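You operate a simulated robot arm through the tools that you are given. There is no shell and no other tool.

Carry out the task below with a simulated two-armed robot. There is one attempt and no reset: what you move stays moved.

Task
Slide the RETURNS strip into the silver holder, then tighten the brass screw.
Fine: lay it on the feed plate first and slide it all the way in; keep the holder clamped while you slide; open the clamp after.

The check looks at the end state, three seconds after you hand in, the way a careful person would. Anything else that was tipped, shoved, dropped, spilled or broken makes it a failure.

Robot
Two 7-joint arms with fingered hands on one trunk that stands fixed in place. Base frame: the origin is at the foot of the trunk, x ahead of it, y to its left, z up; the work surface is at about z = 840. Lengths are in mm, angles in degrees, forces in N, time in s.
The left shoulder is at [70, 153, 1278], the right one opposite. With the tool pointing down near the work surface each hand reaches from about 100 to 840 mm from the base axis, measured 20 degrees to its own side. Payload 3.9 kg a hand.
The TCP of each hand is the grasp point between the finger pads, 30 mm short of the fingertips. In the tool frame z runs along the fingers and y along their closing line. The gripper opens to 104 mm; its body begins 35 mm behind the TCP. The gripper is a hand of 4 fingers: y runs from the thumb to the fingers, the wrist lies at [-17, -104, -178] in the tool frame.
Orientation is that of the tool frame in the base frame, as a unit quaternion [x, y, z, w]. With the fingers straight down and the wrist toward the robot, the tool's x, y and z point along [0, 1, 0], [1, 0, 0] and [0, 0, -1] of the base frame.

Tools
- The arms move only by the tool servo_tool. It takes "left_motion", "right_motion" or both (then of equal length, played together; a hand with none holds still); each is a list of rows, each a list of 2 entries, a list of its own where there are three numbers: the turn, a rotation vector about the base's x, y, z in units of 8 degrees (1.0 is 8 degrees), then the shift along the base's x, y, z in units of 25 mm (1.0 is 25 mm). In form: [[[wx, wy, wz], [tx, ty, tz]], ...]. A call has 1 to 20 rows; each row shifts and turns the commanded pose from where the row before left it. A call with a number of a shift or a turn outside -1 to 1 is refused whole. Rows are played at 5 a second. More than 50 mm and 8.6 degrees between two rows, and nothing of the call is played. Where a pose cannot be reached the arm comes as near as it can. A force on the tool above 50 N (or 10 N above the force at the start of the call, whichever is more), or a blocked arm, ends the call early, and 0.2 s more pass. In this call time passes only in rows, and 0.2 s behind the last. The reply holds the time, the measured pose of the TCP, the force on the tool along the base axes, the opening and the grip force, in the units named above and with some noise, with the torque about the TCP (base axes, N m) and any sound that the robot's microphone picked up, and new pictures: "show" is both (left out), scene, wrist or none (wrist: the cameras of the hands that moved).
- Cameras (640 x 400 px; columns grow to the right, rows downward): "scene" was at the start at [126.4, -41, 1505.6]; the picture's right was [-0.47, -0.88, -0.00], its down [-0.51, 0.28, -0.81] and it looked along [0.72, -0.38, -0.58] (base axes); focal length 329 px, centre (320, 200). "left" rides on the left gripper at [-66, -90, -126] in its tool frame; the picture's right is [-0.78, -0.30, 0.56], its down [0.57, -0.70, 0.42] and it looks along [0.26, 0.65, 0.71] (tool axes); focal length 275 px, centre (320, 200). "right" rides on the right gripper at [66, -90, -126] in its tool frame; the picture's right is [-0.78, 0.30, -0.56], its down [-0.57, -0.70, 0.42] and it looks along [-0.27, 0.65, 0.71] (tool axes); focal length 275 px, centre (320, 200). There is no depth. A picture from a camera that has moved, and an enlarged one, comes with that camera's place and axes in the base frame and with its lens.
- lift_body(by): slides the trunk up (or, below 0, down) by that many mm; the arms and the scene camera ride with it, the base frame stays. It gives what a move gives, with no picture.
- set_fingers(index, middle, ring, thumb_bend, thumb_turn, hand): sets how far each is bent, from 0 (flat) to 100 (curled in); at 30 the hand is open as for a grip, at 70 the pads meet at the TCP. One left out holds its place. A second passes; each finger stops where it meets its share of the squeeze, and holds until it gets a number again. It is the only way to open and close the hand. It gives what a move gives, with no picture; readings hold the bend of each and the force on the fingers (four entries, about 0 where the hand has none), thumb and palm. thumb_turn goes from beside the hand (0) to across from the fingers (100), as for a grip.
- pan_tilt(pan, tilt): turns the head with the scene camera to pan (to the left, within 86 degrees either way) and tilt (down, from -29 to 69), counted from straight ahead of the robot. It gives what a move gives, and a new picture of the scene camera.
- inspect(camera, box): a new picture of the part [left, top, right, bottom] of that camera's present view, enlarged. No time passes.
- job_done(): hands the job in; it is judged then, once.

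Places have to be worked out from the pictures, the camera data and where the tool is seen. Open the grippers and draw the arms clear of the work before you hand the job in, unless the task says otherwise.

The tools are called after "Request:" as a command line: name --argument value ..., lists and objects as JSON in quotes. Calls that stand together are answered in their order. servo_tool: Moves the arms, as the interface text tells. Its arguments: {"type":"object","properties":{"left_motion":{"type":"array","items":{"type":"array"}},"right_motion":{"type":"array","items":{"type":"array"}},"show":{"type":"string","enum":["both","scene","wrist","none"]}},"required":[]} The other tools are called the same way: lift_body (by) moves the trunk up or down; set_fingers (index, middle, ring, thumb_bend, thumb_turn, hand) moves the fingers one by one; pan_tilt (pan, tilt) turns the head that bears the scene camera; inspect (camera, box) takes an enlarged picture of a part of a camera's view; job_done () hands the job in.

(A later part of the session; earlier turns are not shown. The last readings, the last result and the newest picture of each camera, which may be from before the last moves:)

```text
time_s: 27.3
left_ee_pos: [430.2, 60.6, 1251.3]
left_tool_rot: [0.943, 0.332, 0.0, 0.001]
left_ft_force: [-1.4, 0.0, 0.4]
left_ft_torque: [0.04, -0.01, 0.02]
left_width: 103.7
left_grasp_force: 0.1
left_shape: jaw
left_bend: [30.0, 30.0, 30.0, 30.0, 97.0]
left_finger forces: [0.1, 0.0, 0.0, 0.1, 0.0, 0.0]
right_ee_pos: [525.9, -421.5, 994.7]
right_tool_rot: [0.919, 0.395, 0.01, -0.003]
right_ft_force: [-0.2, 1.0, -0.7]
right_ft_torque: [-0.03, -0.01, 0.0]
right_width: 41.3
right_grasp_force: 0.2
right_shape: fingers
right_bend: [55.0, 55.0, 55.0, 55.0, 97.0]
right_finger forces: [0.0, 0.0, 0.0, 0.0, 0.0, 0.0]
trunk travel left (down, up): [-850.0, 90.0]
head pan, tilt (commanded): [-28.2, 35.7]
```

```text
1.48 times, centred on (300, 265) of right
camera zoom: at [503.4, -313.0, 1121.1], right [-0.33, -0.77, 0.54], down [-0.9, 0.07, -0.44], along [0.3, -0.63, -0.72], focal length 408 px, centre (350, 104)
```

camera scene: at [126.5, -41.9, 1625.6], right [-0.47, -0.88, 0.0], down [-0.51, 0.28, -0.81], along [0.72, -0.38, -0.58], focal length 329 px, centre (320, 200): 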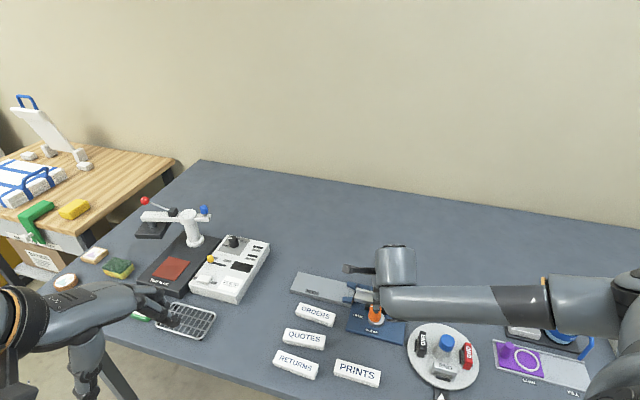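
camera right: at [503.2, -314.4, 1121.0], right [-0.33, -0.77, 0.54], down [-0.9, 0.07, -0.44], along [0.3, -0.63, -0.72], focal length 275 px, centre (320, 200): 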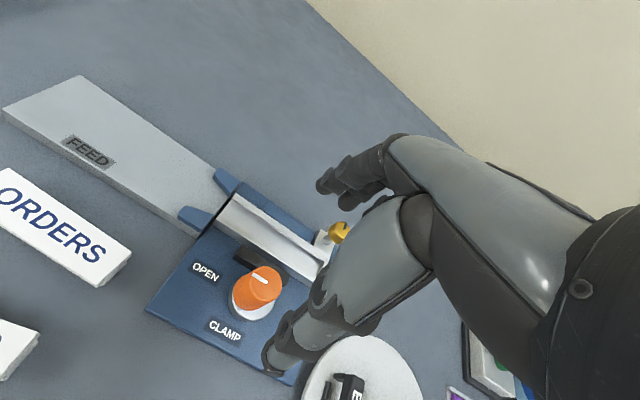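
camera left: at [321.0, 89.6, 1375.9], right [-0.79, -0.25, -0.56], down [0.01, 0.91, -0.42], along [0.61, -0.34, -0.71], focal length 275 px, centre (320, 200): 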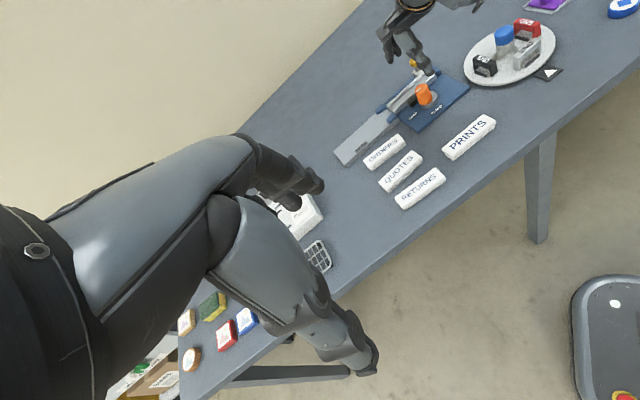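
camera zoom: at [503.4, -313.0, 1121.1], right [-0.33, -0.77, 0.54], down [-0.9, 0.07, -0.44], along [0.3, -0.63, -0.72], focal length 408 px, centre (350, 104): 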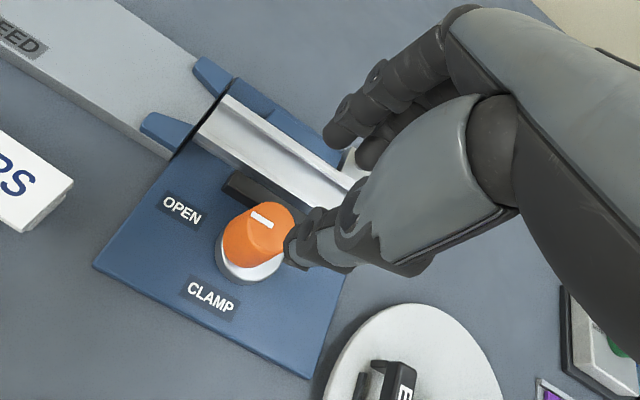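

At bend 55 the opening is 41 mm with nearly parallel fingers. The holder top is about z=870 and the knob top about 898, so I'll open to ~45 and go down to TCP z about 907 around the knob (fingertips about 877).

Request:
set_fingers --hand "right" --index 42 --middle 42 --ring 42 --thumb_bend 42

Request:
servo_tool --right_motion '[[[0, 0, 0], [0, 0, -0.9]], [[0, 0, 0], [0, 0, -0.9]], [[0, 0, 0], [0, 0, -0.9]], [[0, 0, 0], [0, 0, -0.5]]]' --show "both"

Request:
inspect --camera "left" --box '[370, 30, 470, 130]'

Request:
inspect --camera "right" --box '[180, 130, 420, 400]'

```text
time_s: 28.3
left_ee_pos: [429.8, 61.7, 1251.5]
left_tool_rot: [0.943, 0.332, 0.0, 0.0]
left_ft_force: [-0.9, -0.6, 0.6]
left_ft_torque: [-0.02, -0.01, -0.01]
left_width: 103.8
left_grasp_force: 0.1
left_shape: jaw
left_bend: [30.0, 30.0, 30.0, 30.0, 97.0]
left_finger forces: [0.1, 0.1, 0.0, 0.1, 0.0, 0.0]
right_ee_pos: [526.7, -422.2, 994.7]
right_tool_rot: [0.919, 0.395, 0.012, -0.002]
right_ft_force: [0.3, 0.4, -0.7]
right_ft_torque: [-0.01, 0.02, 0.0]
right_width: 74.0
right_grasp_force: 0.0
right_shape: fingers
right_bend: [42.0, 42.0, 42.0, 42.0, 97.0]
right_finger forces: [0.1, 0.0, 0.1, 0.1, 0.0, 0.0]
trunk travel left (down, up): [-850.0, 90.0]
head pan, tilt (commanded): [-28.2, 35.7]
```

```text
time_s: 29.3
left_ee_pos: [430.5, 60.8, 1251.4]
left_tool_rot: [0.943, 0.332, 0.0, 0.001]
left_ft_force: [-0.1, 0.0, 0.3]
left_ft_torque: [-0.02, 0.02, 0.01]
left_width: 103.7
left_grasp_force: 0.0
left_shape: jaw
left_bend: [30.0, 30.0, 30.0, 30.0, 97.0]
left_finger forces: [0.0, 0.1, 0.0, 0.0, 0.1, 0.1]
right_ee_pos: [525.1, -422.7, 913.5]
right_tool_rot: [0.918, 0.396, 0.01, -0.002]
right_ft_force: [0.4, 0.0, 0.5]
right_ft_torque: [0.05, 0.01, 0.0]
right_width: 74.0
right_grasp_force: 0.0
right_shape: fingers
right_bend: [42.0, 42.0, 42.0, 42.0, 97.0]
right_finger forces: [0.0, 0.0, 0.0, 0.0, 0.1, 0.1]
trunk travel left (down, up): [-850.0, 90.0]
head pan, tilt (commanded): [-28.2, 35.7]
camera scene: at [126.5, -40.8, 1625.6], right [-0.47, -0.88, 0.0], down [-0.51, 0.28, -0.81], along [0.72, -0.38, -0.58], focal length 329 px, centre (320, 200)
camera right: at [502.5, -313.7, 1040.7], right [-0.33, -0.77, 0.54], down [-0.9, 0.07, -0.44], along [0.3, -0.63, -0.72], focal length 275 px, centre (320, 200)
```

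scene: 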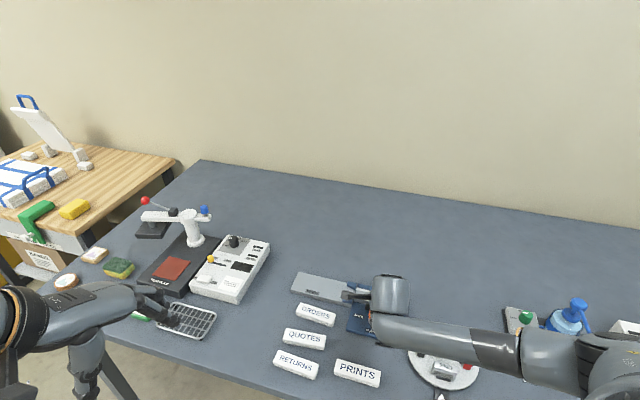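
right: 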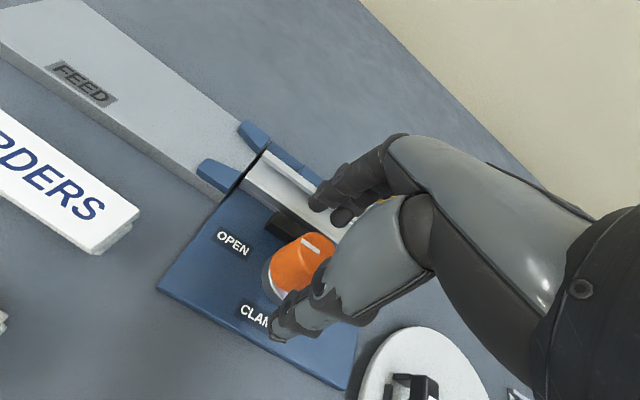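

```text
4.00 times, centred on (420, 80) of left
camera zoom: at [320.9, 90.6, 1376.1], right [-0.79, -0.26, -0.56], down [0.01, 0.91, -0.43], along [0.61, -0.34, -0.71], focal length 1101 px, centre (-80, 680)
```

zoom: 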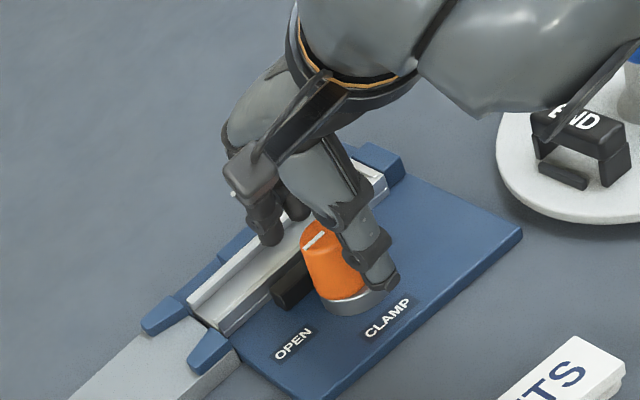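

```text
1.48 times, centred on (300, 265) of right
camera zoom: at [502.5, -313.7, 1040.7], right [-0.33, -0.77, 0.54], down [-0.9, 0.07, -0.44], along [0.3, -0.63, -0.72], focal length 408 px, centre (350, 104)
```

zoom: 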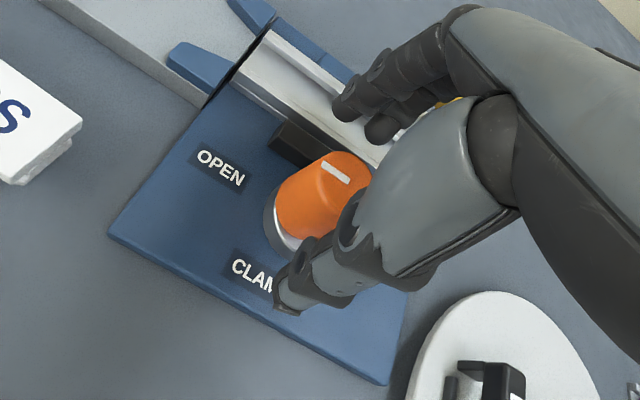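

The hand straddles the knob, but the knob seems about 5 mm toward the feed side of the grasp axis. I'll shift (+3,+4.5) mm and lower another 6 mm, then close gently.

Request:
servo_tool --right_motion '[[[0, 0, 0], [0.12, 0.18, -0.24]]]' --show "none"

Request:
set_fingers --hand "right" --index 62 --middle 62 --ring 62 --thumb_bend 62

Request:
inspect --camera "left" --box '[370, 30, 470, 130]'

Request:
inspect --camera "right" --box '[180, 130, 420, 400]'

```text
time_s: 29.7
left_ee_pos: [429.6, 62.1, 1251.7]
left_tool_rot: [0.943, 0.332, -0.001, 0.001]
left_ft_force: [0.4, -1.0, -1.2]
left_ft_torque: [-0.02, 0.01, -0.02]
left_width: 103.6
left_grasp_force: 0.2
left_shape: jaw
left_bend: [30.0, 30.0, 30.0, 30.0, 97.0]
left_finger forces: [0.0, 0.0, 0.1, 0.0, 0.0, 0.1]
right_ee_pos: [530.2, -417.8, 908.5]
right_tool_rot: [0.918, 0.396, 0.01, -0.003]
right_ft_force: [0.6, -0.2, -0.7]
right_ft_torque: [0.0, 0.02, -0.01]
right_width: 74.0
right_grasp_force: 0.1
right_shape: fingers
right_bend: [42.0, 42.0, 42.0, 42.0, 97.0]
right_finger forces: [0.1, 0.0, 0.0, 0.1, 0.1, 0.0]
trunk travel left (down, up): [-850.0, 90.0]
head pan, tilt (commanded): [-28.2, 35.7]
```

```text
time_s: 30.7
left_ee_pos: [430.4, 61.2, 1250.9]
left_tool_rot: [0.943, 0.332, 0.0, 0.001]
left_ft_force: [0.6, 0.2, -0.7]
left_ft_torque: [0.05, 0.0, -0.01]
left_width: 103.7
left_grasp_force: 0.0
left_shape: jaw
left_bend: [30.0, 30.0, 30.0, 30.0, 97.0]
left_finger forces: [0.0, 0.1, 0.0, 0.1, 0.0, 0.1]
right_ee_pos: [528.4, -417.3, 907.9]
right_tool_rot: [0.918, 0.396, 0.01, -0.002]
right_ft_force: [-1.0, -0.1, -0.5]
right_ft_torque: [0.04, 0.03, 0.02]
right_width: 25.7
right_grasp_force: 0.5
right_shape: fingers
right_bend: [62.0, 61.0, 62.0, 60.0, 97.0]
right_finger forces: [0.0, 1.2, 0.0, 0.0, 1.4, 0.0]
trunk travel left (down, up): [-850.0, 90.0]
head pan, tilt (commanded): [-28.2, 35.7]
```

```text
4.00 times, centred on (420, 80) of left
camera zoom: at [320.8, 90.6, 1376.0], right [-0.79, -0.26, -0.56], down [0.01, 0.91, -0.43], along [0.61, -0.34, -0.71], focal length 1101 px, centre (-80, 680)
```

zoom: 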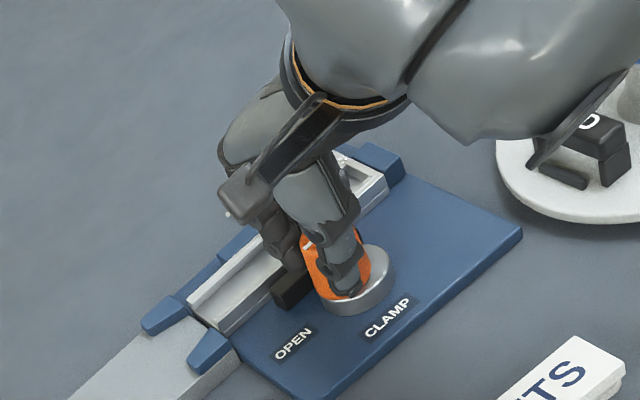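

```text
1.48 times, centred on (300, 265) of right
camera zoom: at [506.1, -308.5, 1034.8], right [-0.33, -0.77, 0.54], down [-0.9, 0.07, -0.44], along [0.3, -0.63, -0.72], focal length 408 px, centre (350, 104)
```

zoom: 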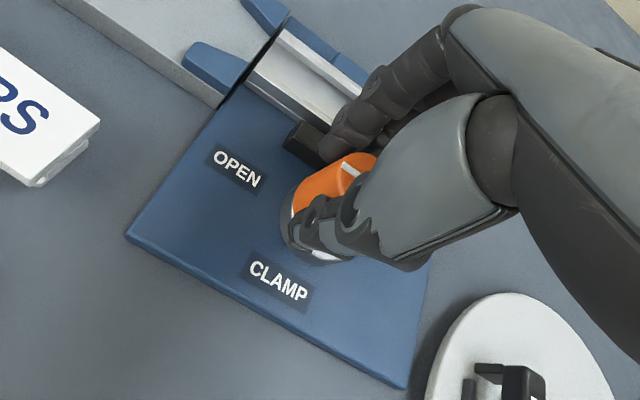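

Thumb and middle finger touch the knob on opposite sides. I'll squeeze more firmly with all fingers.

Request:
set_fingers --hand "right" --index 72 --middle 78 --ring 72 --thumb_bend 78

```text
time_s: 31.7
left_ee_pos: [430.6, 61.2, 1251.4]
left_tool_rot: [0.943, 0.332, 0.001, 0.0]
left_ft_force: [0.6, 0.8, -0.3]
left_ft_torque: [-0.02, 0.0, -0.01]
left_width: 103.7
left_grasp_force: 0.1
left_shape: jaw
left_bend: [30.0, 30.0, 30.0, 30.0, 97.0]
left_finger forces: [0.0, 0.0, 0.0, 0.0, 0.1, 0.0]
right_ee_pos: [528.7, -416.0, 907.9]
right_tool_rot: [0.918, 0.396, 0.01, -0.003]
right_ft_force: [-0.3, 1.0, -3.3]
right_ft_torque: [0.02, -0.04, 0.14]
right_width: 20.0
right_grasp_force: 16.2
right_shape: fingers
right_bend: [62.0, 62.0, 72.0, 64.0, 97.0]
right_finger forces: [7.8, 9.6, 0.1, 0.0, 14.8, 0.0]
trunk travel left (down, up): [-850.0, 90.0]
head pan, tilt (commanded): [-28.2, 35.7]
```

Good grip: index 7.8 N, middle 9.6 N, thumb 14.8 N. Now I turn counter-clockwise toward CLAMP, first 30°, and watch.

Request:
servo_tool --right_motion '[[[0, 0, 0.75], [0, 0, 0]], [[0, 0, 0.75], [0, 0, 0]], [[0, 0, 0.75], [0, 0, 0]], [[0, 0, 0.75], [0, 0, 0]], [[0, 0, 0.75], [0, 0, 0]]]' --show "both"

Request:
inspect --camera "left" --box '[370, 30, 470, 130]'

```text
time_s: 32.9
left_ee_pos: [429.3, 60.6, 1250.0]
left_tool_rot: [0.943, 0.332, 0.0, -0.001]
left_ft_force: [-0.4, -0.1, 0.4]
left_ft_torque: [-0.02, -0.02, 0.01]
left_width: 103.5
left_grasp_force: 0.0
left_shape: jaw
left_bend: [30.0, 30.0, 30.0, 30.0, 97.0]
left_finger forces: [0.1, 0.0, 0.0, 0.0, 0.1, 0.0]
right_ee_pos: [529.4, -418.2, 907.9]
right_tool_rot: [0.784, 0.62, 0.01, -0.006]
right_ft_force: [-3.3, 1.7, -8.6]
right_ft_torque: [0.03, 0.12, -0.03]
right_width: 19.9
right_grasp_force: 15.2
right_shape: fingers
right_bend: [61.0, 63.0, 72.0, 65.0, 94.0]
right_finger forces: [6.1, 7.5, 0.0, 0.0, 17.2, 0.1]
trunk travel left (down, up): [-850.0, 90.0]
head pan, tilt (commanded): [-28.2, 35.7]
camera scene: at [126.8, -41.3, 1625.5], right [-0.47, -0.88, 0.0], down [-0.51, 0.28, -0.81], along [0.72, -0.38, -0.58], focal length 329 px, centre (320, 200)
camera right: at [454.9, -334.7, 1034.6], right [0.11, -0.83, 0.54], down [-0.81, -0.39, -0.44], along [0.57, -0.39, -0.72], focal length 275 px, centre (320, 200)
```

scene: 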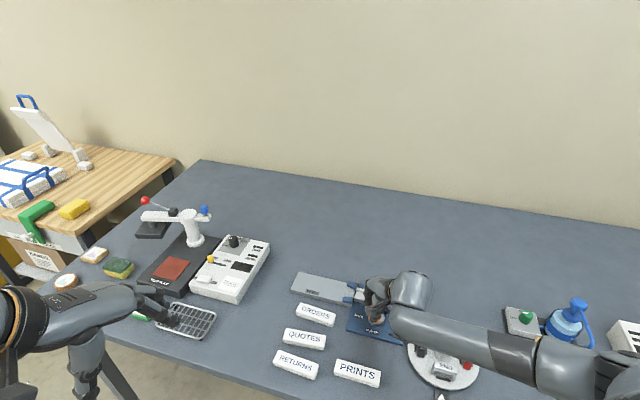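
right: 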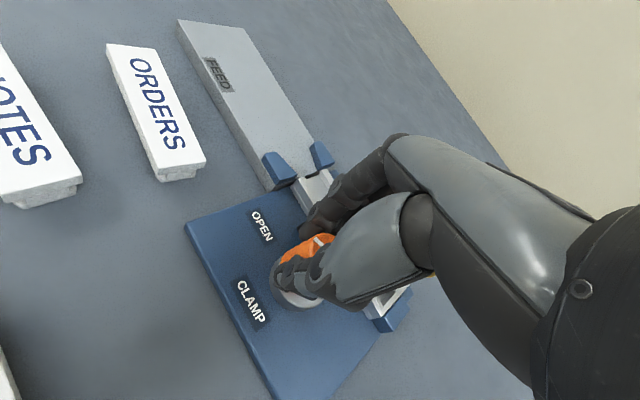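

```text
4.00 times, centred on (420, 80) of left
camera zoom: at [321.2, 90.1, 1375.9], right [-0.79, -0.26, -0.56], down [0.01, 0.91, -0.42], along [0.61, -0.34, -0.71], focal length 1101 px, centre (-80, 680)
```

zoom: 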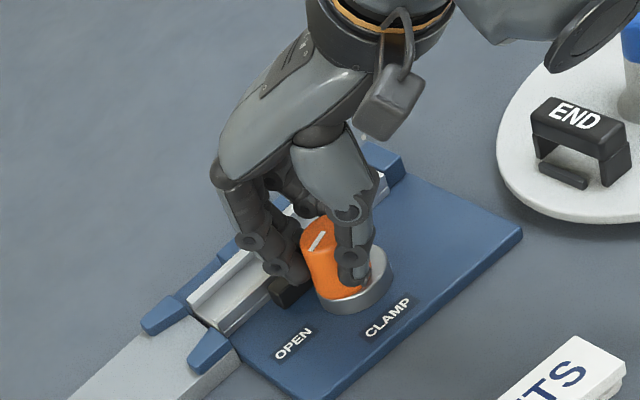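

The hand turned 30°; I'll check closely whether the knob mark followed.

Request:
inspect --camera "left" --box '[400, 65, 450, 115]'

Request:
inspect --camera "right" --box '[240, 190, 380, 320]'

```text
8.00 times, centred on (425, 90) of left
camera zoom: at [321.2, 90.1, 1375.9], right [-0.79, -0.26, -0.56], down [0.01, 0.91, -0.42], along [0.61, -0.34, -0.71], focal length 2202 px, centre (-520, 1080)
```

zoom: 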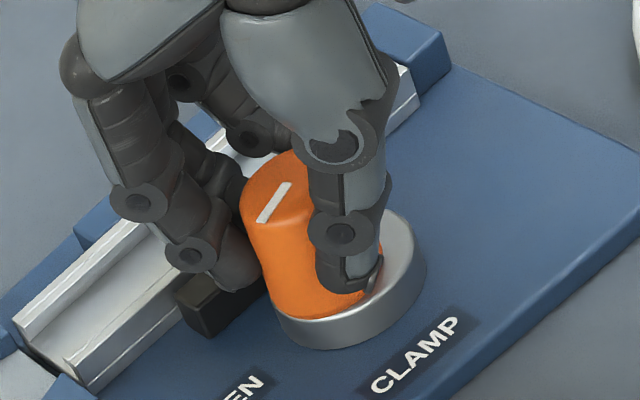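

```text
3.08 times, centred on (310, 255) of right
camera zoom: at [454.9, -334.7, 1034.6], right [0.11, -0.83, 0.54], down [-0.81, -0.39, -0.44], along [0.57, -0.39, -0.72], focal length 847 px, centre (351, 31)
```

zoom: 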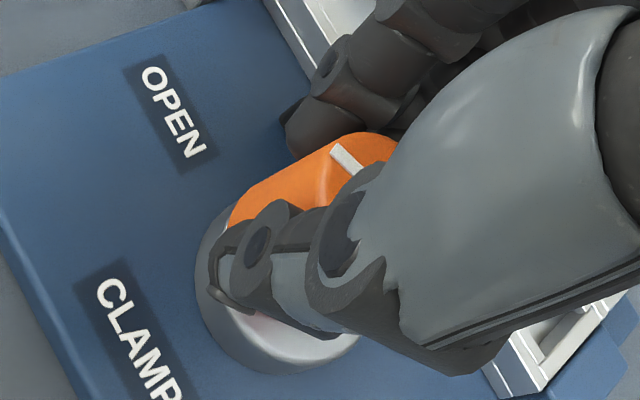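

The mark has rotated only about 10°, so the grip slipped. I'll squeeze harder.

Request:
set_fingers --hand "right" --index 100 --middle 100 --ring 72 --thumb_bend 100 --thumb_turn 100

```text
time_s: 33.9
left_ee_pos: [432.1, 62.4, 1250.8]
left_tool_rot: [0.943, 0.332, 0.0, 0.002]
left_ft_force: [-0.9, -0.5, -0.4]
left_ft_torque: [-0.01, -0.01, 0.0]
left_width: 103.9
left_grasp_force: 0.1
left_shape: jaw
left_bend: [30.0, 30.0, 30.0, 30.0, 97.0]
left_finger forces: [0.1, 0.1, 0.0, 0.1, 0.0, 0.0]
right_ee_pos: [530.3, -416.1, 909.4]
right_tool_rot: [0.784, 0.62, 0.009, -0.005]
right_ft_force: [-1.8, 13.8, -12.1]
right_ft_torque: [0.19, -0.18, -0.07]
right_width: 18.9
right_grasp_force: 20.5
right_shape: fingers
right_bend: [64.0, 64.0, 72.0, 63.0, 96.0]
right_finger forces: [10.3, 8.6, 0.0, 0.0, 23.6, 0.1]
trunk travel left (down, up): [-850.0, 90.0]
head pan, tilt (commanded): [-28.2, 35.7]
```

Grip rose to about 20 N. I'll continue turning 24° and look at the mark again.

Request:
servo_tool --right_motion '[[[0, 0, 0.6], [0, 0, 0]], [[0, 0, 0.6], [0, 0, 0]], [[0, 0, 0.6], [0, 0, 0]], [[0, 0, 0.6], [0, 0, 0]], [[0, 0, 0.6], [0, 0, 0]]]' --show "none"

Request:
inspect --camera "left" --box '[400, 65, 450, 115]'

Request:
inspect --camera "right" --box '[240, 190, 380, 320]'

```text
time_s: 35.1
left_ee_pos: [429.2, 64.0, 1250.5]
left_tool_rot: [0.943, 0.333, 0.0, 0.002]
left_ft_force: [0.1, -0.1, -0.7]
left_ft_torque: [0.03, -0.01, 0.02]
left_width: 103.8
left_grasp_force: 0.2
left_shape: jaw
left_bend: [30.0, 30.0, 30.0, 30.0, 97.0]
left_finger forces: [0.0, 0.1, 0.0, 0.1, 0.0, 0.0]
right_ee_pos: [529.6, -416.3, 907.7]
right_tool_rot: [0.637, 0.77, 0.008, -0.008]
right_ft_force: [-9.5, 16.1, -13.4]
right_ft_torque: [0.36, 0.02, -0.12]
right_width: 19.0
right_grasp_force: 21.6
right_shape: fingers
right_bend: [64.0, 64.0, 72.0, 63.0, 95.0]
right_finger forces: [10.2, 7.3, 0.0, 0.1, 25.7, 0.1]
trunk travel left (down, up): [-850.0, 90.0]
head pan, tilt (commanded): [-28.2, 35.7]
```

```text
8.00 times, centred on (425, 90) of left
camera zoom: at [320.8, 92.6, 1375.8], right [-0.79, -0.26, -0.56], down [0.01, 0.9, -0.43], along [0.61, -0.34, -0.71], focal length 2202 px, centre (-520, 1080)
```

zoom: 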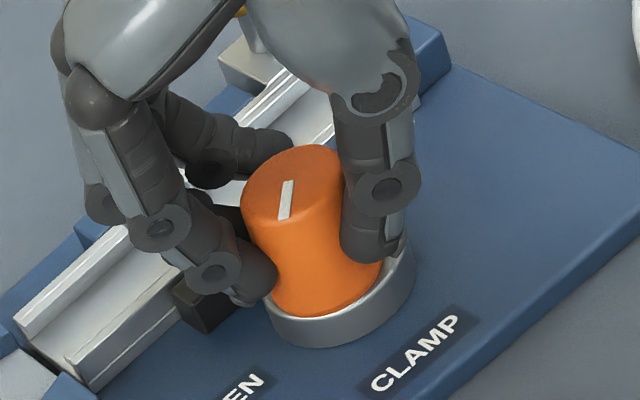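

```text
3.08 times, centred on (310, 255) of right
camera zoom: at [428.0, -369.4, 1035.2], right [0.44, -0.72, 0.54], down [-0.58, -0.68, -0.44], along [0.68, -0.12, -0.72], focal length 847 px, centre (351, 31)
```

zoom: 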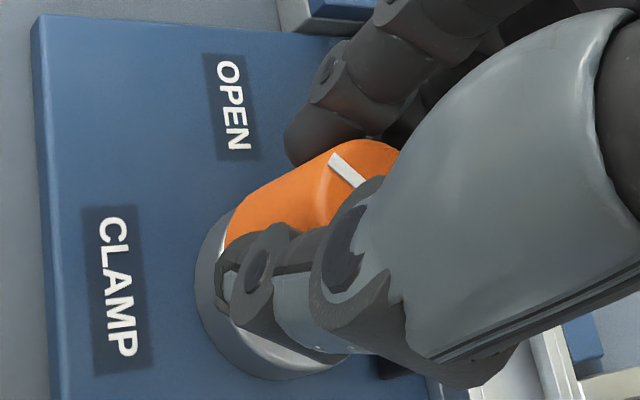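

No slip this time: the mark followed to azimuth ~85°. I continue counter-clockwise about 48° more toward CLAMP, easing the side force slightly.

Request:
servo_tool --right_motion '[[[0, 0, 0.6], [-0.03, 0.05, 0]], [[0, 0, 0.6], [-0.03, 0.05, 0]], [[0, 0, 0.6], [0, 0, 0]], [[0, 0, 0.6], [0, 0, 0]], [[0, 0, 0.6], [0, 0, 0]], [[0, 0, 0.6], [0, 0, 0]], [[0, 0, 0.6], [0, 0, 0]], [[0, 0, 0.6], [0, 0, 0]]]' --show "none"

Request:
inspect --camera "left" --box '[400, 65, 450, 115]'

Request:
inspect --camera "right" --box '[240, 190, 380, 320]'

```text
time_s: 36.9
left_ee_pos: [429.0, 62.4, 1253.5]
left_tool_rot: [0.943, 0.333, 0.001, 0.001]
left_ft_force: [0.0, 0.0, 0.4]
left_ft_torque: [0.02, -0.03, 0.01]
left_width: 103.6
left_grasp_force: 0.0
left_shape: jaw
left_bend: [30.0, 30.0, 30.0, 30.0, 97.0]
left_finger forces: [0.0, 0.0, 0.0, 0.1, 0.0, 0.0]
right_ee_pos: [524.7, -413.2, 908.9]
right_tool_rot: [0.35, 0.937, 0.005, -0.01]
right_ft_force: [-10.5, 7.2, -7.9]
right_ft_torque: [0.22, 0.12, -0.06]
right_width: 18.7
right_grasp_force: 21.5
right_shape: fingers
right_bend: [64.0, 64.0, 72.0, 63.0, 95.0]
right_finger forces: [10.5, 9.6, 0.0, 0.0, 23.0, 0.1]
trunk travel left (down, up): [-850.0, 90.0]
head pan, tilt (commanded): [-28.2, 35.7]
```

```text
8.00 times, centred on (425, 90) of left
camera zoom: at [319.6, 91.6, 1376.3], right [-0.79, -0.26, -0.56], down [0.01, 0.9, -0.43], along [0.61, -0.34, -0.71], focal length 2202 px, centre (-520, 1080)
```

zoom: 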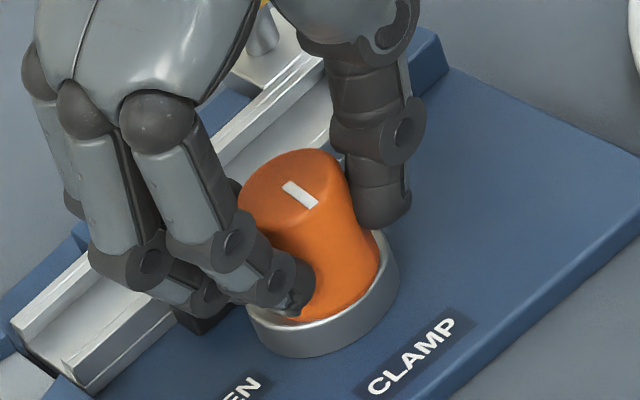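

```text
3.08 times, centred on (310, 255) of right
camera zoom: at [417.5, -440.2, 1035.2], right [0.79, -0.29, 0.54], down [-0.03, -0.9, -0.44], along [0.61, 0.33, -0.72], focal length 847 px, centre (351, 31)
```

zoom: 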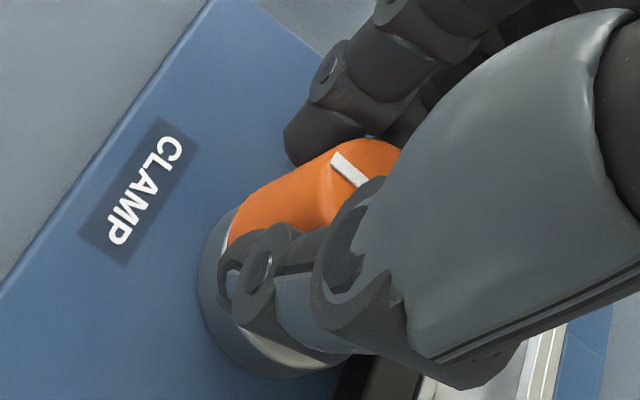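

The mark now points at azimuth ~130°; the CLAMP label lies at about 140°. I'll turn about 10° more in small steps and check the jaw.

Request:
servo_tool --right_motion '[[[0, 0, 0.45], [-0.03, 0.02, 0]], [[0, 0, 0.45], [-0.03, 0.02, 0]], [[0, 0, 0.4], [0, 0, 0]]]' --show "none"

Request:
inspect --camera "left" --box '[400, 65, 450, 115]'

Request:
inspect --camera "right" --box '[240, 190, 380, 320]'

```text
time_s: 37.7
left_ee_pos: [430.6, 59.4, 1250.9]
left_tool_rot: [0.943, 0.332, 0.0, 0.0]
left_ft_force: [-0.1, -0.5, -0.2]
left_ft_torque: [-0.02, 0.04, -0.01]
left_width: 103.9
left_grasp_force: 0.0
left_shape: jaw
left_bend: [30.0, 30.0, 30.0, 30.0, 97.0]
left_finger forces: [0.0, 0.0, 0.0, 0.0, 0.0, 0.0]
right_ee_pos: [525.2, -414.4, 908.6]
right_tool_rot: [0.264, 0.965, 0.005, -0.011]
right_ft_force: [-10.0, 1.5, -10.8]
right_ft_torque: [0.14, 0.07, -0.26]
right_width: 18.6
right_grasp_force: 21.1
right_shape: fingers
right_bend: [64.0, 65.0, 72.0, 63.0, 94.0]
right_finger forces: [7.8, 9.1, 0.0, 0.0, 25.1, 0.0]
trunk travel left (down, up): [-850.0, 90.0]
head pan, tilt (commanded): [-28.2, 35.7]
```

```text
8.00 times, centred on (425, 90) of left
camera zoom: at [320.7, 89.7, 1376.1], right [-0.79, -0.25, -0.56], down [0.01, 0.91, -0.42], along [0.61, -0.34, -0.71], focal length 2202 px, centre (-520, 1080)
```

zoom: 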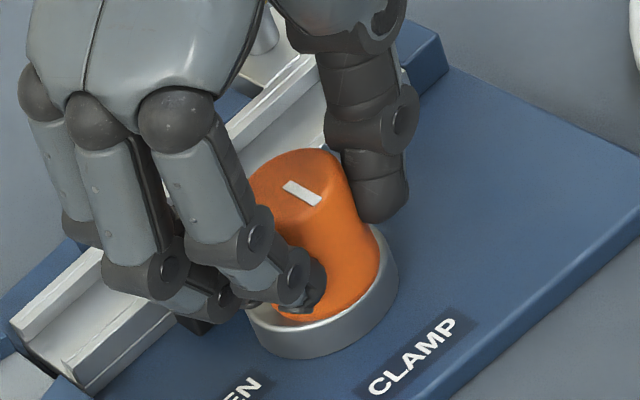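

```text
3.08 times, centred on (310, 255) of right
camera zoom: at [423.8, -458.8, 1035.2], right [0.83, -0.15, 0.54], down [0.13, -0.89, -0.44], along [0.55, 0.43, -0.72], focal length 847 px, centre (351, 31)
```

zoom: 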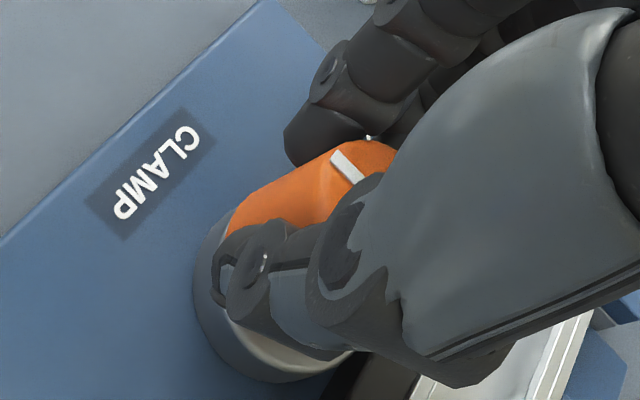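

The mark is now at about 135° and the resisting torque has risen, suggesting the stop. I'll press 6° further to make sure it is at the end.

Request:
servo_tool --right_motion '[[[0, 0, 0.4], [-0.02, 0, 0]], [[0, 0, 0.4], [-0.02, 0, 0]]]' --show "none"

Request:
inspect --camera "left" --box '[400, 65, 450, 115]'

Request:
inspect --camera "right" --box '[240, 190, 380, 320]'

```text
time_s: 38.3
left_ee_pos: [429.7, 59.9, 1251.3]
left_tool_rot: [0.943, 0.333, 0.0, -0.001]
left_ft_force: [0.0, 0.6, -0.3]
left_ft_torque: [-0.03, 0.01, 0.02]
left_width: 103.5
left_grasp_force: 0.1
left_shape: jaw
left_bend: [30.0, 30.0, 30.0, 30.0, 97.0]
left_finger forces: [0.1, 0.1, 0.0, 0.0, 0.0, 0.1]
right_ee_pos: [525.5, -415.3, 909.5]
right_tool_rot: [0.21, 0.978, 0.003, -0.01]
right_ft_force: [-5.2, -0.8, -10.0]
right_ft_torque: [0.05, 0.0, -0.33]
right_width: 17.8
right_grasp_force: 23.3
right_shape: fingers
right_bend: [64.0, 65.0, 72.0, 64.0, 93.0]
right_finger forces: [7.8, 11.6, 0.0, 0.0, 26.9, 0.0]
trunk travel left (down, up): [-850.0, 90.0]
head pan, tilt (commanded): [-28.2, 35.7]
```

```text
8.00 times, centred on (425, 90) of left
camera zoom: at [321.3, 89.7, 1376.0], right [-0.79, -0.26, -0.56], down [0.01, 0.91, -0.42], along [0.61, -0.34, -0.71], focal length 2202 px, centre (-520, 1080)
```

zoom: 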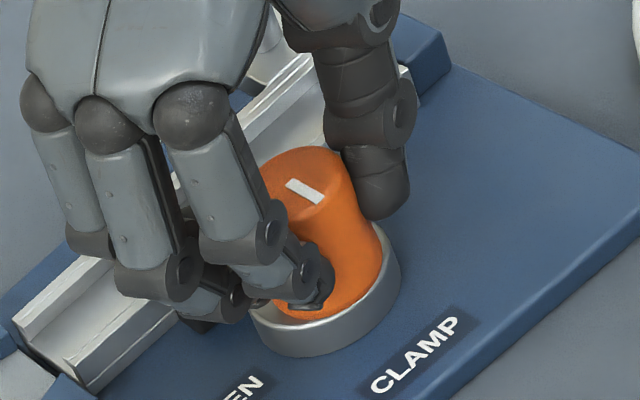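

```text
3.08 times, centred on (310, 255) of right
camera zoom: at [429.5, -469.6, 1034.9], right [0.84, -0.05, 0.54], down [0.23, -0.87, -0.44], along [0.5, 0.49, -0.72], focal length 847 px, centre (351, 31)
```

zoom: 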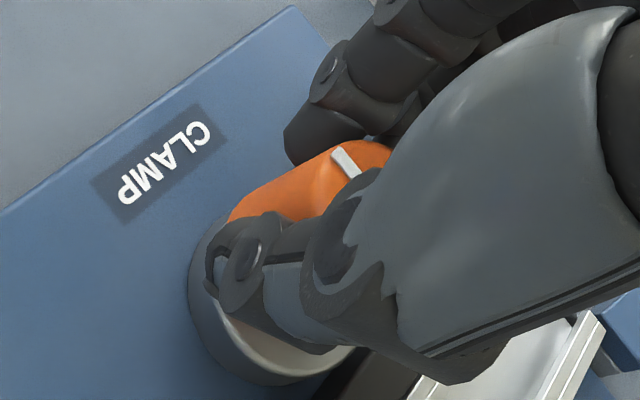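

The mark did not move further, so the knob is at its CLAMP stop. I release and lift straight up.

Request:
set_fingers --hand "right" --index 40 --middle 40 --ring 40 --thumb_bend 40 --thumb_turn 97

Request:
servo_tool --right_motion '[[[0, 0, 0], [0, 0, 0.8]], [[0, 0, 0], [0, 0, 0.9]], [[0, 0, 0], [0, 0, 0.9]], [[0, 0, 0], [0, 0, 0.9]], [[0, 0, 0], [0, 0, 0.9]]]' --show "both"

Request:
inspect --camera "left" --box '[370, 60, 470, 140]'

Request:
inspect --camera "scene" --box '[340, 260, 440, 350]'

```text
time_s: 39.3
left_ee_pos: [429.8, 62.6, 1252.1]
left_tool_rot: [0.943, 0.332, 0.001, 0.0]
left_ft_force: [-0.1, -0.3, -0.5]
left_ft_torque: [-0.04, 0.02, 0.0]
left_width: 103.8
left_grasp_force: 0.1
left_shape: jaw
left_bend: [30.0, 30.0, 30.0, 30.0, 97.0]
left_finger forces: [0.1, 0.0, 0.1, 0.0, 0.1, 0.0]
right_ee_pos: [524.0, -412.4, 908.3]
right_tool_rot: [0.21, 0.978, 0.004, -0.009]
right_ft_force: [-0.3, -0.3, 0.1]
right_ft_torque: [-0.01, -0.04, -0.01]
right_width: 79.2
right_grasp_force: 0.0
right_shape: fingers
right_bend: [40.0, 40.0, 40.0, 40.0, 96.0]
right_finger forces: [0.0, 0.0, 0.0, 0.0, 0.0, 0.0]
trunk travel left (down, up): [-850.0, 90.0]
head pan, tilt (commanded): [-28.2, 35.7]
```

```text
time_s: 40.5
left_ee_pos: [429.7, 61.9, 1250.0]
left_tool_rot: [0.943, 0.332, 0.0, 0.001]
left_ft_force: [0.9, 0.5, 0.0]
left_ft_torque: [0.01, 0.01, 0.0]
left_width: 103.7
left_grasp_force: 0.1
left_shape: jaw
left_bend: [30.0, 30.0, 30.0, 30.0, 97.0]
left_finger forces: [0.0, 0.0, 0.1, 0.0, 0.0, 0.0]
right_ee_pos: [526.4, -413.5, 1018.7]
right_tool_rot: [0.209, 0.978, 0.004, -0.011]
right_ft_force: [-0.2, -0.2, -0.4]
right_ft_torque: [0.02, -0.01, -0.01]
right_width: 78.9
right_grasp_force: 0.1
right_shape: fingers
right_bend: [40.0, 40.0, 40.0, 40.0, 96.0]
right_finger forces: [0.0, 0.1, 0.0, 0.1, 0.0, 0.0]
trunk travel left (down, up): [-850.0, 90.0]
head pan, tilt (commanded): [-28.2, 35.7]
camera scene: at [125.9, -40.0, 1625.7], right [-0.47, -0.88, 0.0], down [-0.51, 0.28, -0.81], along [0.72, -0.38, -0.58], focal length 329 px, centre (320, 200)
camera right: at [430.0, -469.2, 1146.0], right [0.84, -0.05, 0.54], down [0.23, -0.87, -0.44], along [0.49, 0.49, -0.72], focal length 275 px, centre (320, 200)
```

scene: 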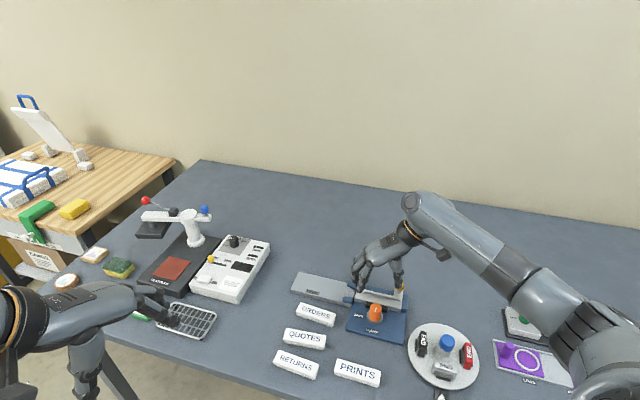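
right: 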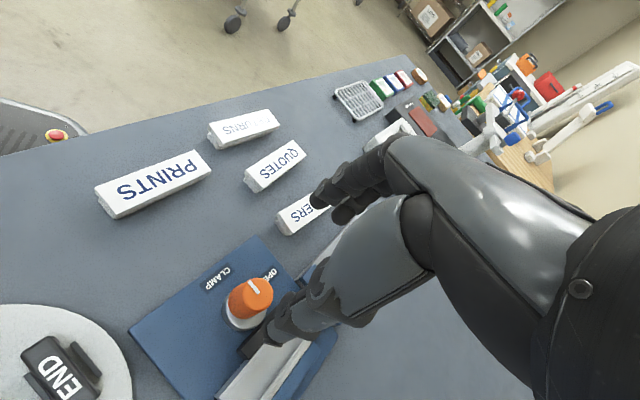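

```text
5.00 times, centred on (420, 100) of left
camera zoom: at [320.4, 91.3, 1376.1], right [-0.79, -0.26, -0.56], down [0.01, 0.91, -0.43], along [0.61, -0.34, -0.71], focal length 1376 px, centre (-180, 700)
```

zoom: 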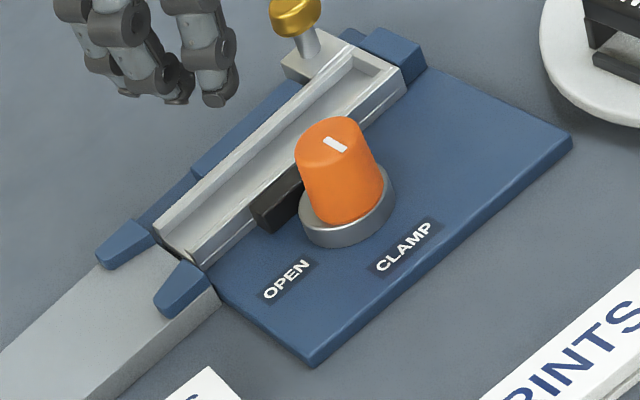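

```text
4.44 times, centred on (390, 305) of scene
camera zoom: at [125.9, -40.0, 1625.7], right [-0.47, -0.88, 0.0], down [-0.51, 0.28, -0.81], along [0.72, -0.38, -0.58], focal length 1463 px, centre (9, -267)
```

zoom: 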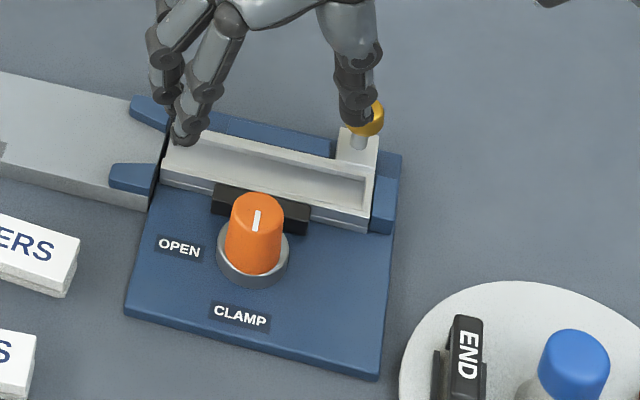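

The clamp is closed: mark points to CLAMP and the jaw touches the holder. Now I turn the right hand back and move it high above the RETURNS strip.

Request:
servo_tool --right_motion '[[[0, 0, -0.95], [0, 0, 0.3]], [[0, 0, -0.95], [0, 0, 0.3]], [[0, 0, -0.95], [0, 0, 0.3]], [[0, 0, -0.95], [0, 0, 0.3]], [[0, 0, -0.95], [0, 0, 0]], [[0, 0, -0.95], [0, 0, 0]], [[0, 0, -0.95], [0, 0, 0]], [[0, 0, -0.95], [0, 0, 0]], [[0, 0, -0.95], [0, 0.3, 0]], [[0, 0, -0.95], [0, 0.6, 0]], [[0, 0, -0.95], [0, 0.8, 0]], [[0, 0, -0.95], [0, 0.8, 0]], [[0, 0, -0.95], [0, 0.8, 0]], [[0, 0, -0.95], [0, 0.8, 0]], [[0, 0, -0.95], [0, 0.8, 0]]]' --show "both"

```text
time_s: 43.7
left_ee_pos: [430.8, 63.5, 1250.0]
left_tool_rot: [0.943, 0.332, 0.0, 0.001]
left_ft_force: [0.0, -0.2, 0.4]
left_ft_torque: [0.0, 0.0, 0.03]
left_width: 103.8
left_grasp_force: 0.0
left_shape: jaw
left_bend: [30.0, 30.0, 30.0, 30.0, 97.0]
left_finger forces: [0.1, 0.1, 0.0, 0.0, 0.0, 0.1]
right_ee_pos: [525.4, -289.8, 1050.0]
right_tool_rot: [0.934, 0.356, 0.011, -0.001]
right_ft_force: [-0.4, 0.3, -0.4]
right_ft_torque: [0.0, 0.0, 0.03]
right_width: 79.2
right_grasp_force: 0.0
right_shape: fingers
right_bend: [40.0, 40.0, 40.0, 40.0, 96.0]
right_finger forces: [0.1, 0.0, 0.0, 0.0, 0.0, 0.0]
trunk travel left (down, up): [-850.0, 90.0]
head pan, tilt (commanded): [-28.2, 35.7]
camera scene: at [127.2, -38.4, 1625.6], right [-0.47, -0.88, 0.0], down [-0.51, 0.27, -0.81], along [0.72, -0.38, -0.58], focal length 329 px, centre (320, 200)
camera right: at [511.5, -178.1, 1176.2], right [-0.39, -0.74, 0.54], down [-0.89, 0.15, -0.44], along [0.25, -0.65, -0.72], focal length 275 px, centre (320, 200)
```

scene: 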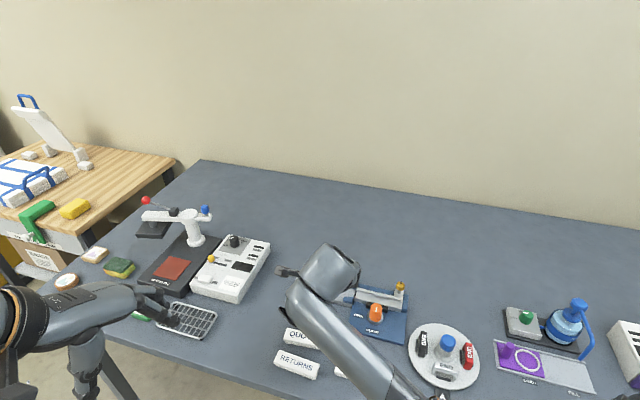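
right: 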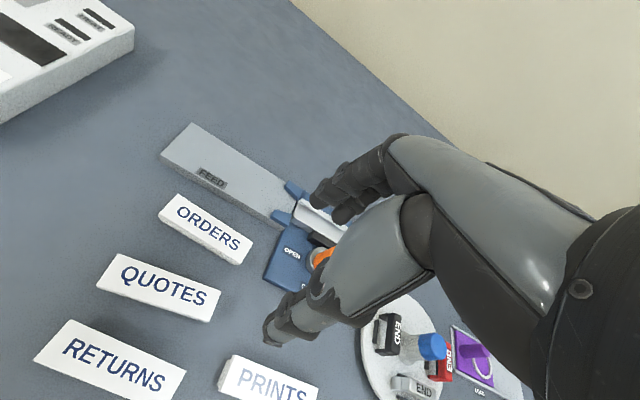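

The hand is at yaw -48° at (525,-290,1050) with no reach trouble. I use this wrist view to measure the strip and feed plate precisely.

Request:
inspect --camera "right" --box '[20, 300, 200, 400]'

Request:
inspect --camera "right" --box '[150, 110, 360, 260]'

Request:
inspect --camera "left" --box '[320, 60, 480, 220]'

Request:
inspect --camera "scene" --box '[260, 330, 330, 390]'

```text
3.56 times, centred on (110, 350) of right
camera zoom: at [511.5, -178.1, 1176.2], right [-0.39, -0.74, 0.54], down [-0.89, 0.15, -0.44], along [0.25, -0.65, -0.72], focal length 979 px, centre (1067, -333)
```

zoom: 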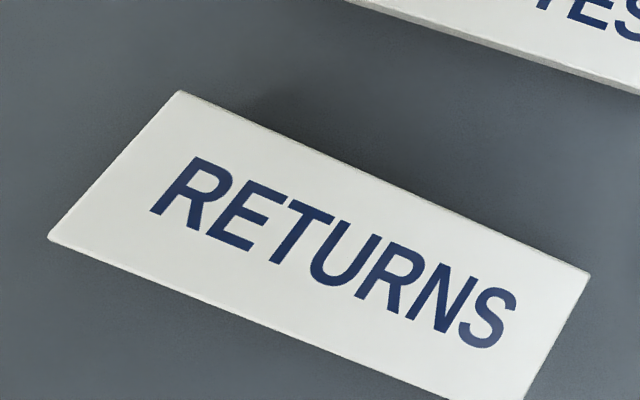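

```text
2.67 times, centred on (255, 185) of right
camera zoom: at [511.5, -178.1, 1176.2], right [-0.39, -0.74, 0.54], down [-0.89, 0.15, -0.44], along [0.25, -0.65, -0.72], focal length 734 px, centre (493, 240)
```

zoom: 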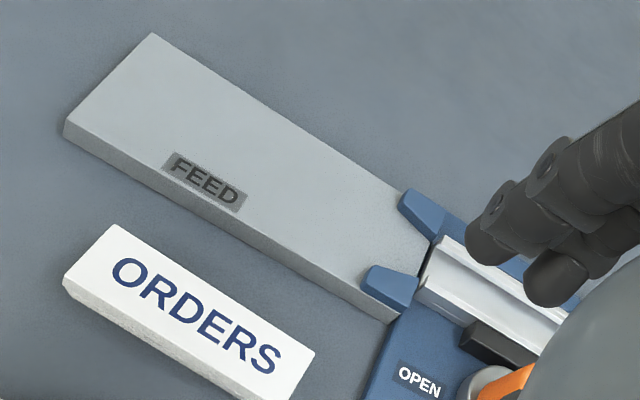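

```text
2.50 times, centred on (400, 140) of left
camera zoom: at [321.5, 92.7, 1375.7], right [-0.79, -0.26, -0.56], down [0.01, 0.9, -0.43], along [0.61, -0.34, -0.71], focal length 688 px, centre (120, 350)
```

zoom: 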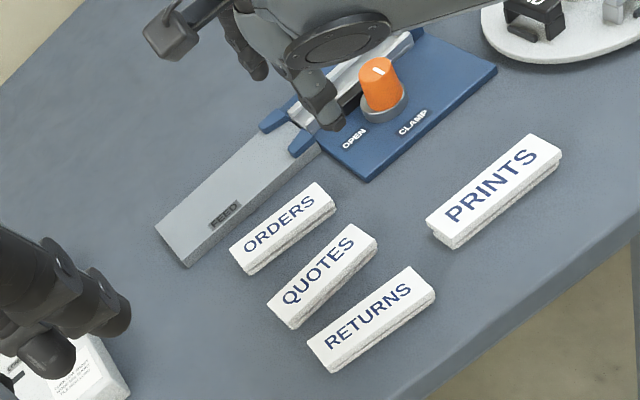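

```text
6.67 times, centred on (295, 360) of scene
camera zoom: at [127.2, -38.4, 1625.6], right [-0.47, -0.88, 0.0], down [-0.51, 0.27, -0.81], along [0.72, -0.38, -0.58], focal length 2195 px, centre (487, -867)
```

zoom: 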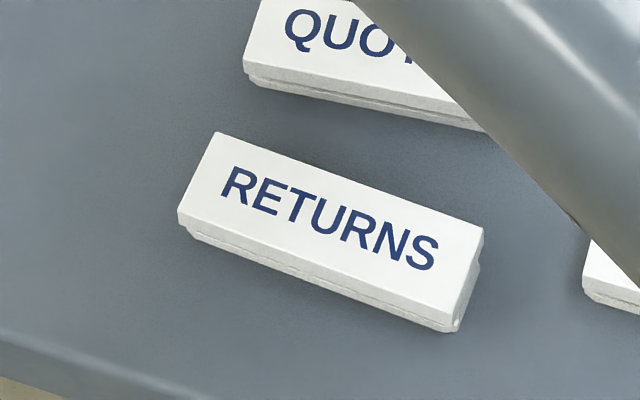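

Strip centre confirmed at (511.7,-182), long axis at azimuth 41.7°. I need the feed plate axis more precisely, so I zoom further there.

Request:
inspect --camera "left" --box '[330, 90, 410, 170]'

Request:
inspect --camera "right" --box '[155, 115, 255, 195]'

Request:
inspect --camera "right" --box '[255, 165, 345, 245]'

Request:
inspect --camera "scene" --box '[330, 270, 420, 345]'

```text
5.00 times, centred on (370, 130) of left
camera zoom: at [321.5, 92.7, 1375.7], right [-0.79, -0.26, -0.56], down [0.01, 0.9, -0.43], along [0.61, -0.34, -0.71], focal length 1376 px, centre (70, 550)
```

zoom: 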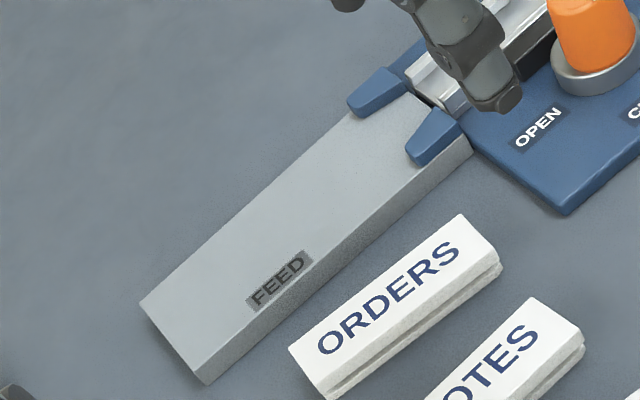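

```text
5.00 times, centred on (205, 155) of right
camera zoom: at [511.5, -178.1, 1176.2], right [-0.39, -0.74, 0.54], down [-0.89, 0.15, -0.44], along [0.25, -0.65, -0.72], focal length 1376 px, centre (895, 425)
```

zoom: 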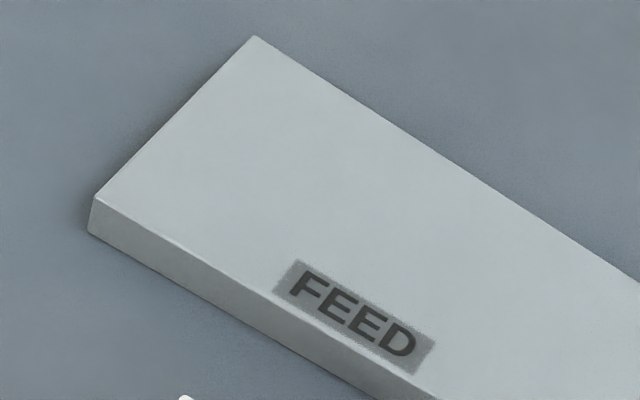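

```text
5.00 times, centred on (300, 205) of right
camera zoom: at [511.5, -178.1, 1176.2], right [-0.39, -0.74, 0.54], down [-0.89, 0.15, -0.44], along [0.25, -0.65, -0.72], focal length 1376 px, centre (420, 175)
```

zoom: 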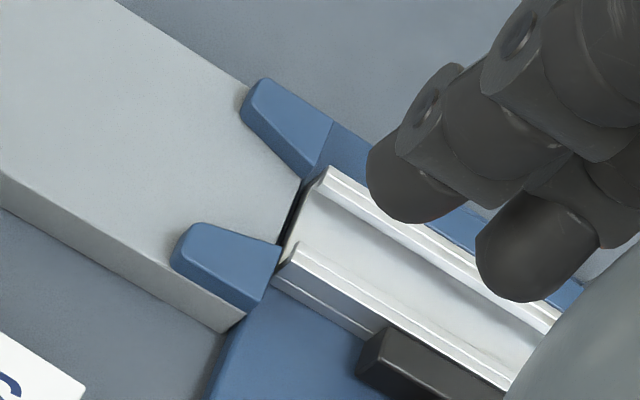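

```text
5.33 times, centred on (375, 308) of scene
camera zoom: at [127.2, -38.4, 1625.6], right [-0.47, -0.88, 0.0], down [-0.51, 0.27, -0.81], along [0.72, -0.38, -0.58], focal length 1756 px, centre (27, -373)
```

zoom: 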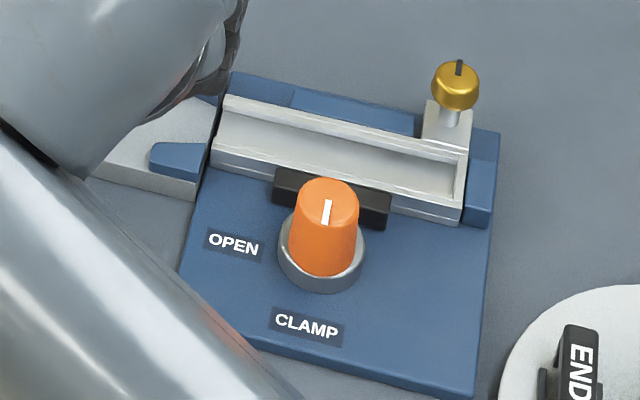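

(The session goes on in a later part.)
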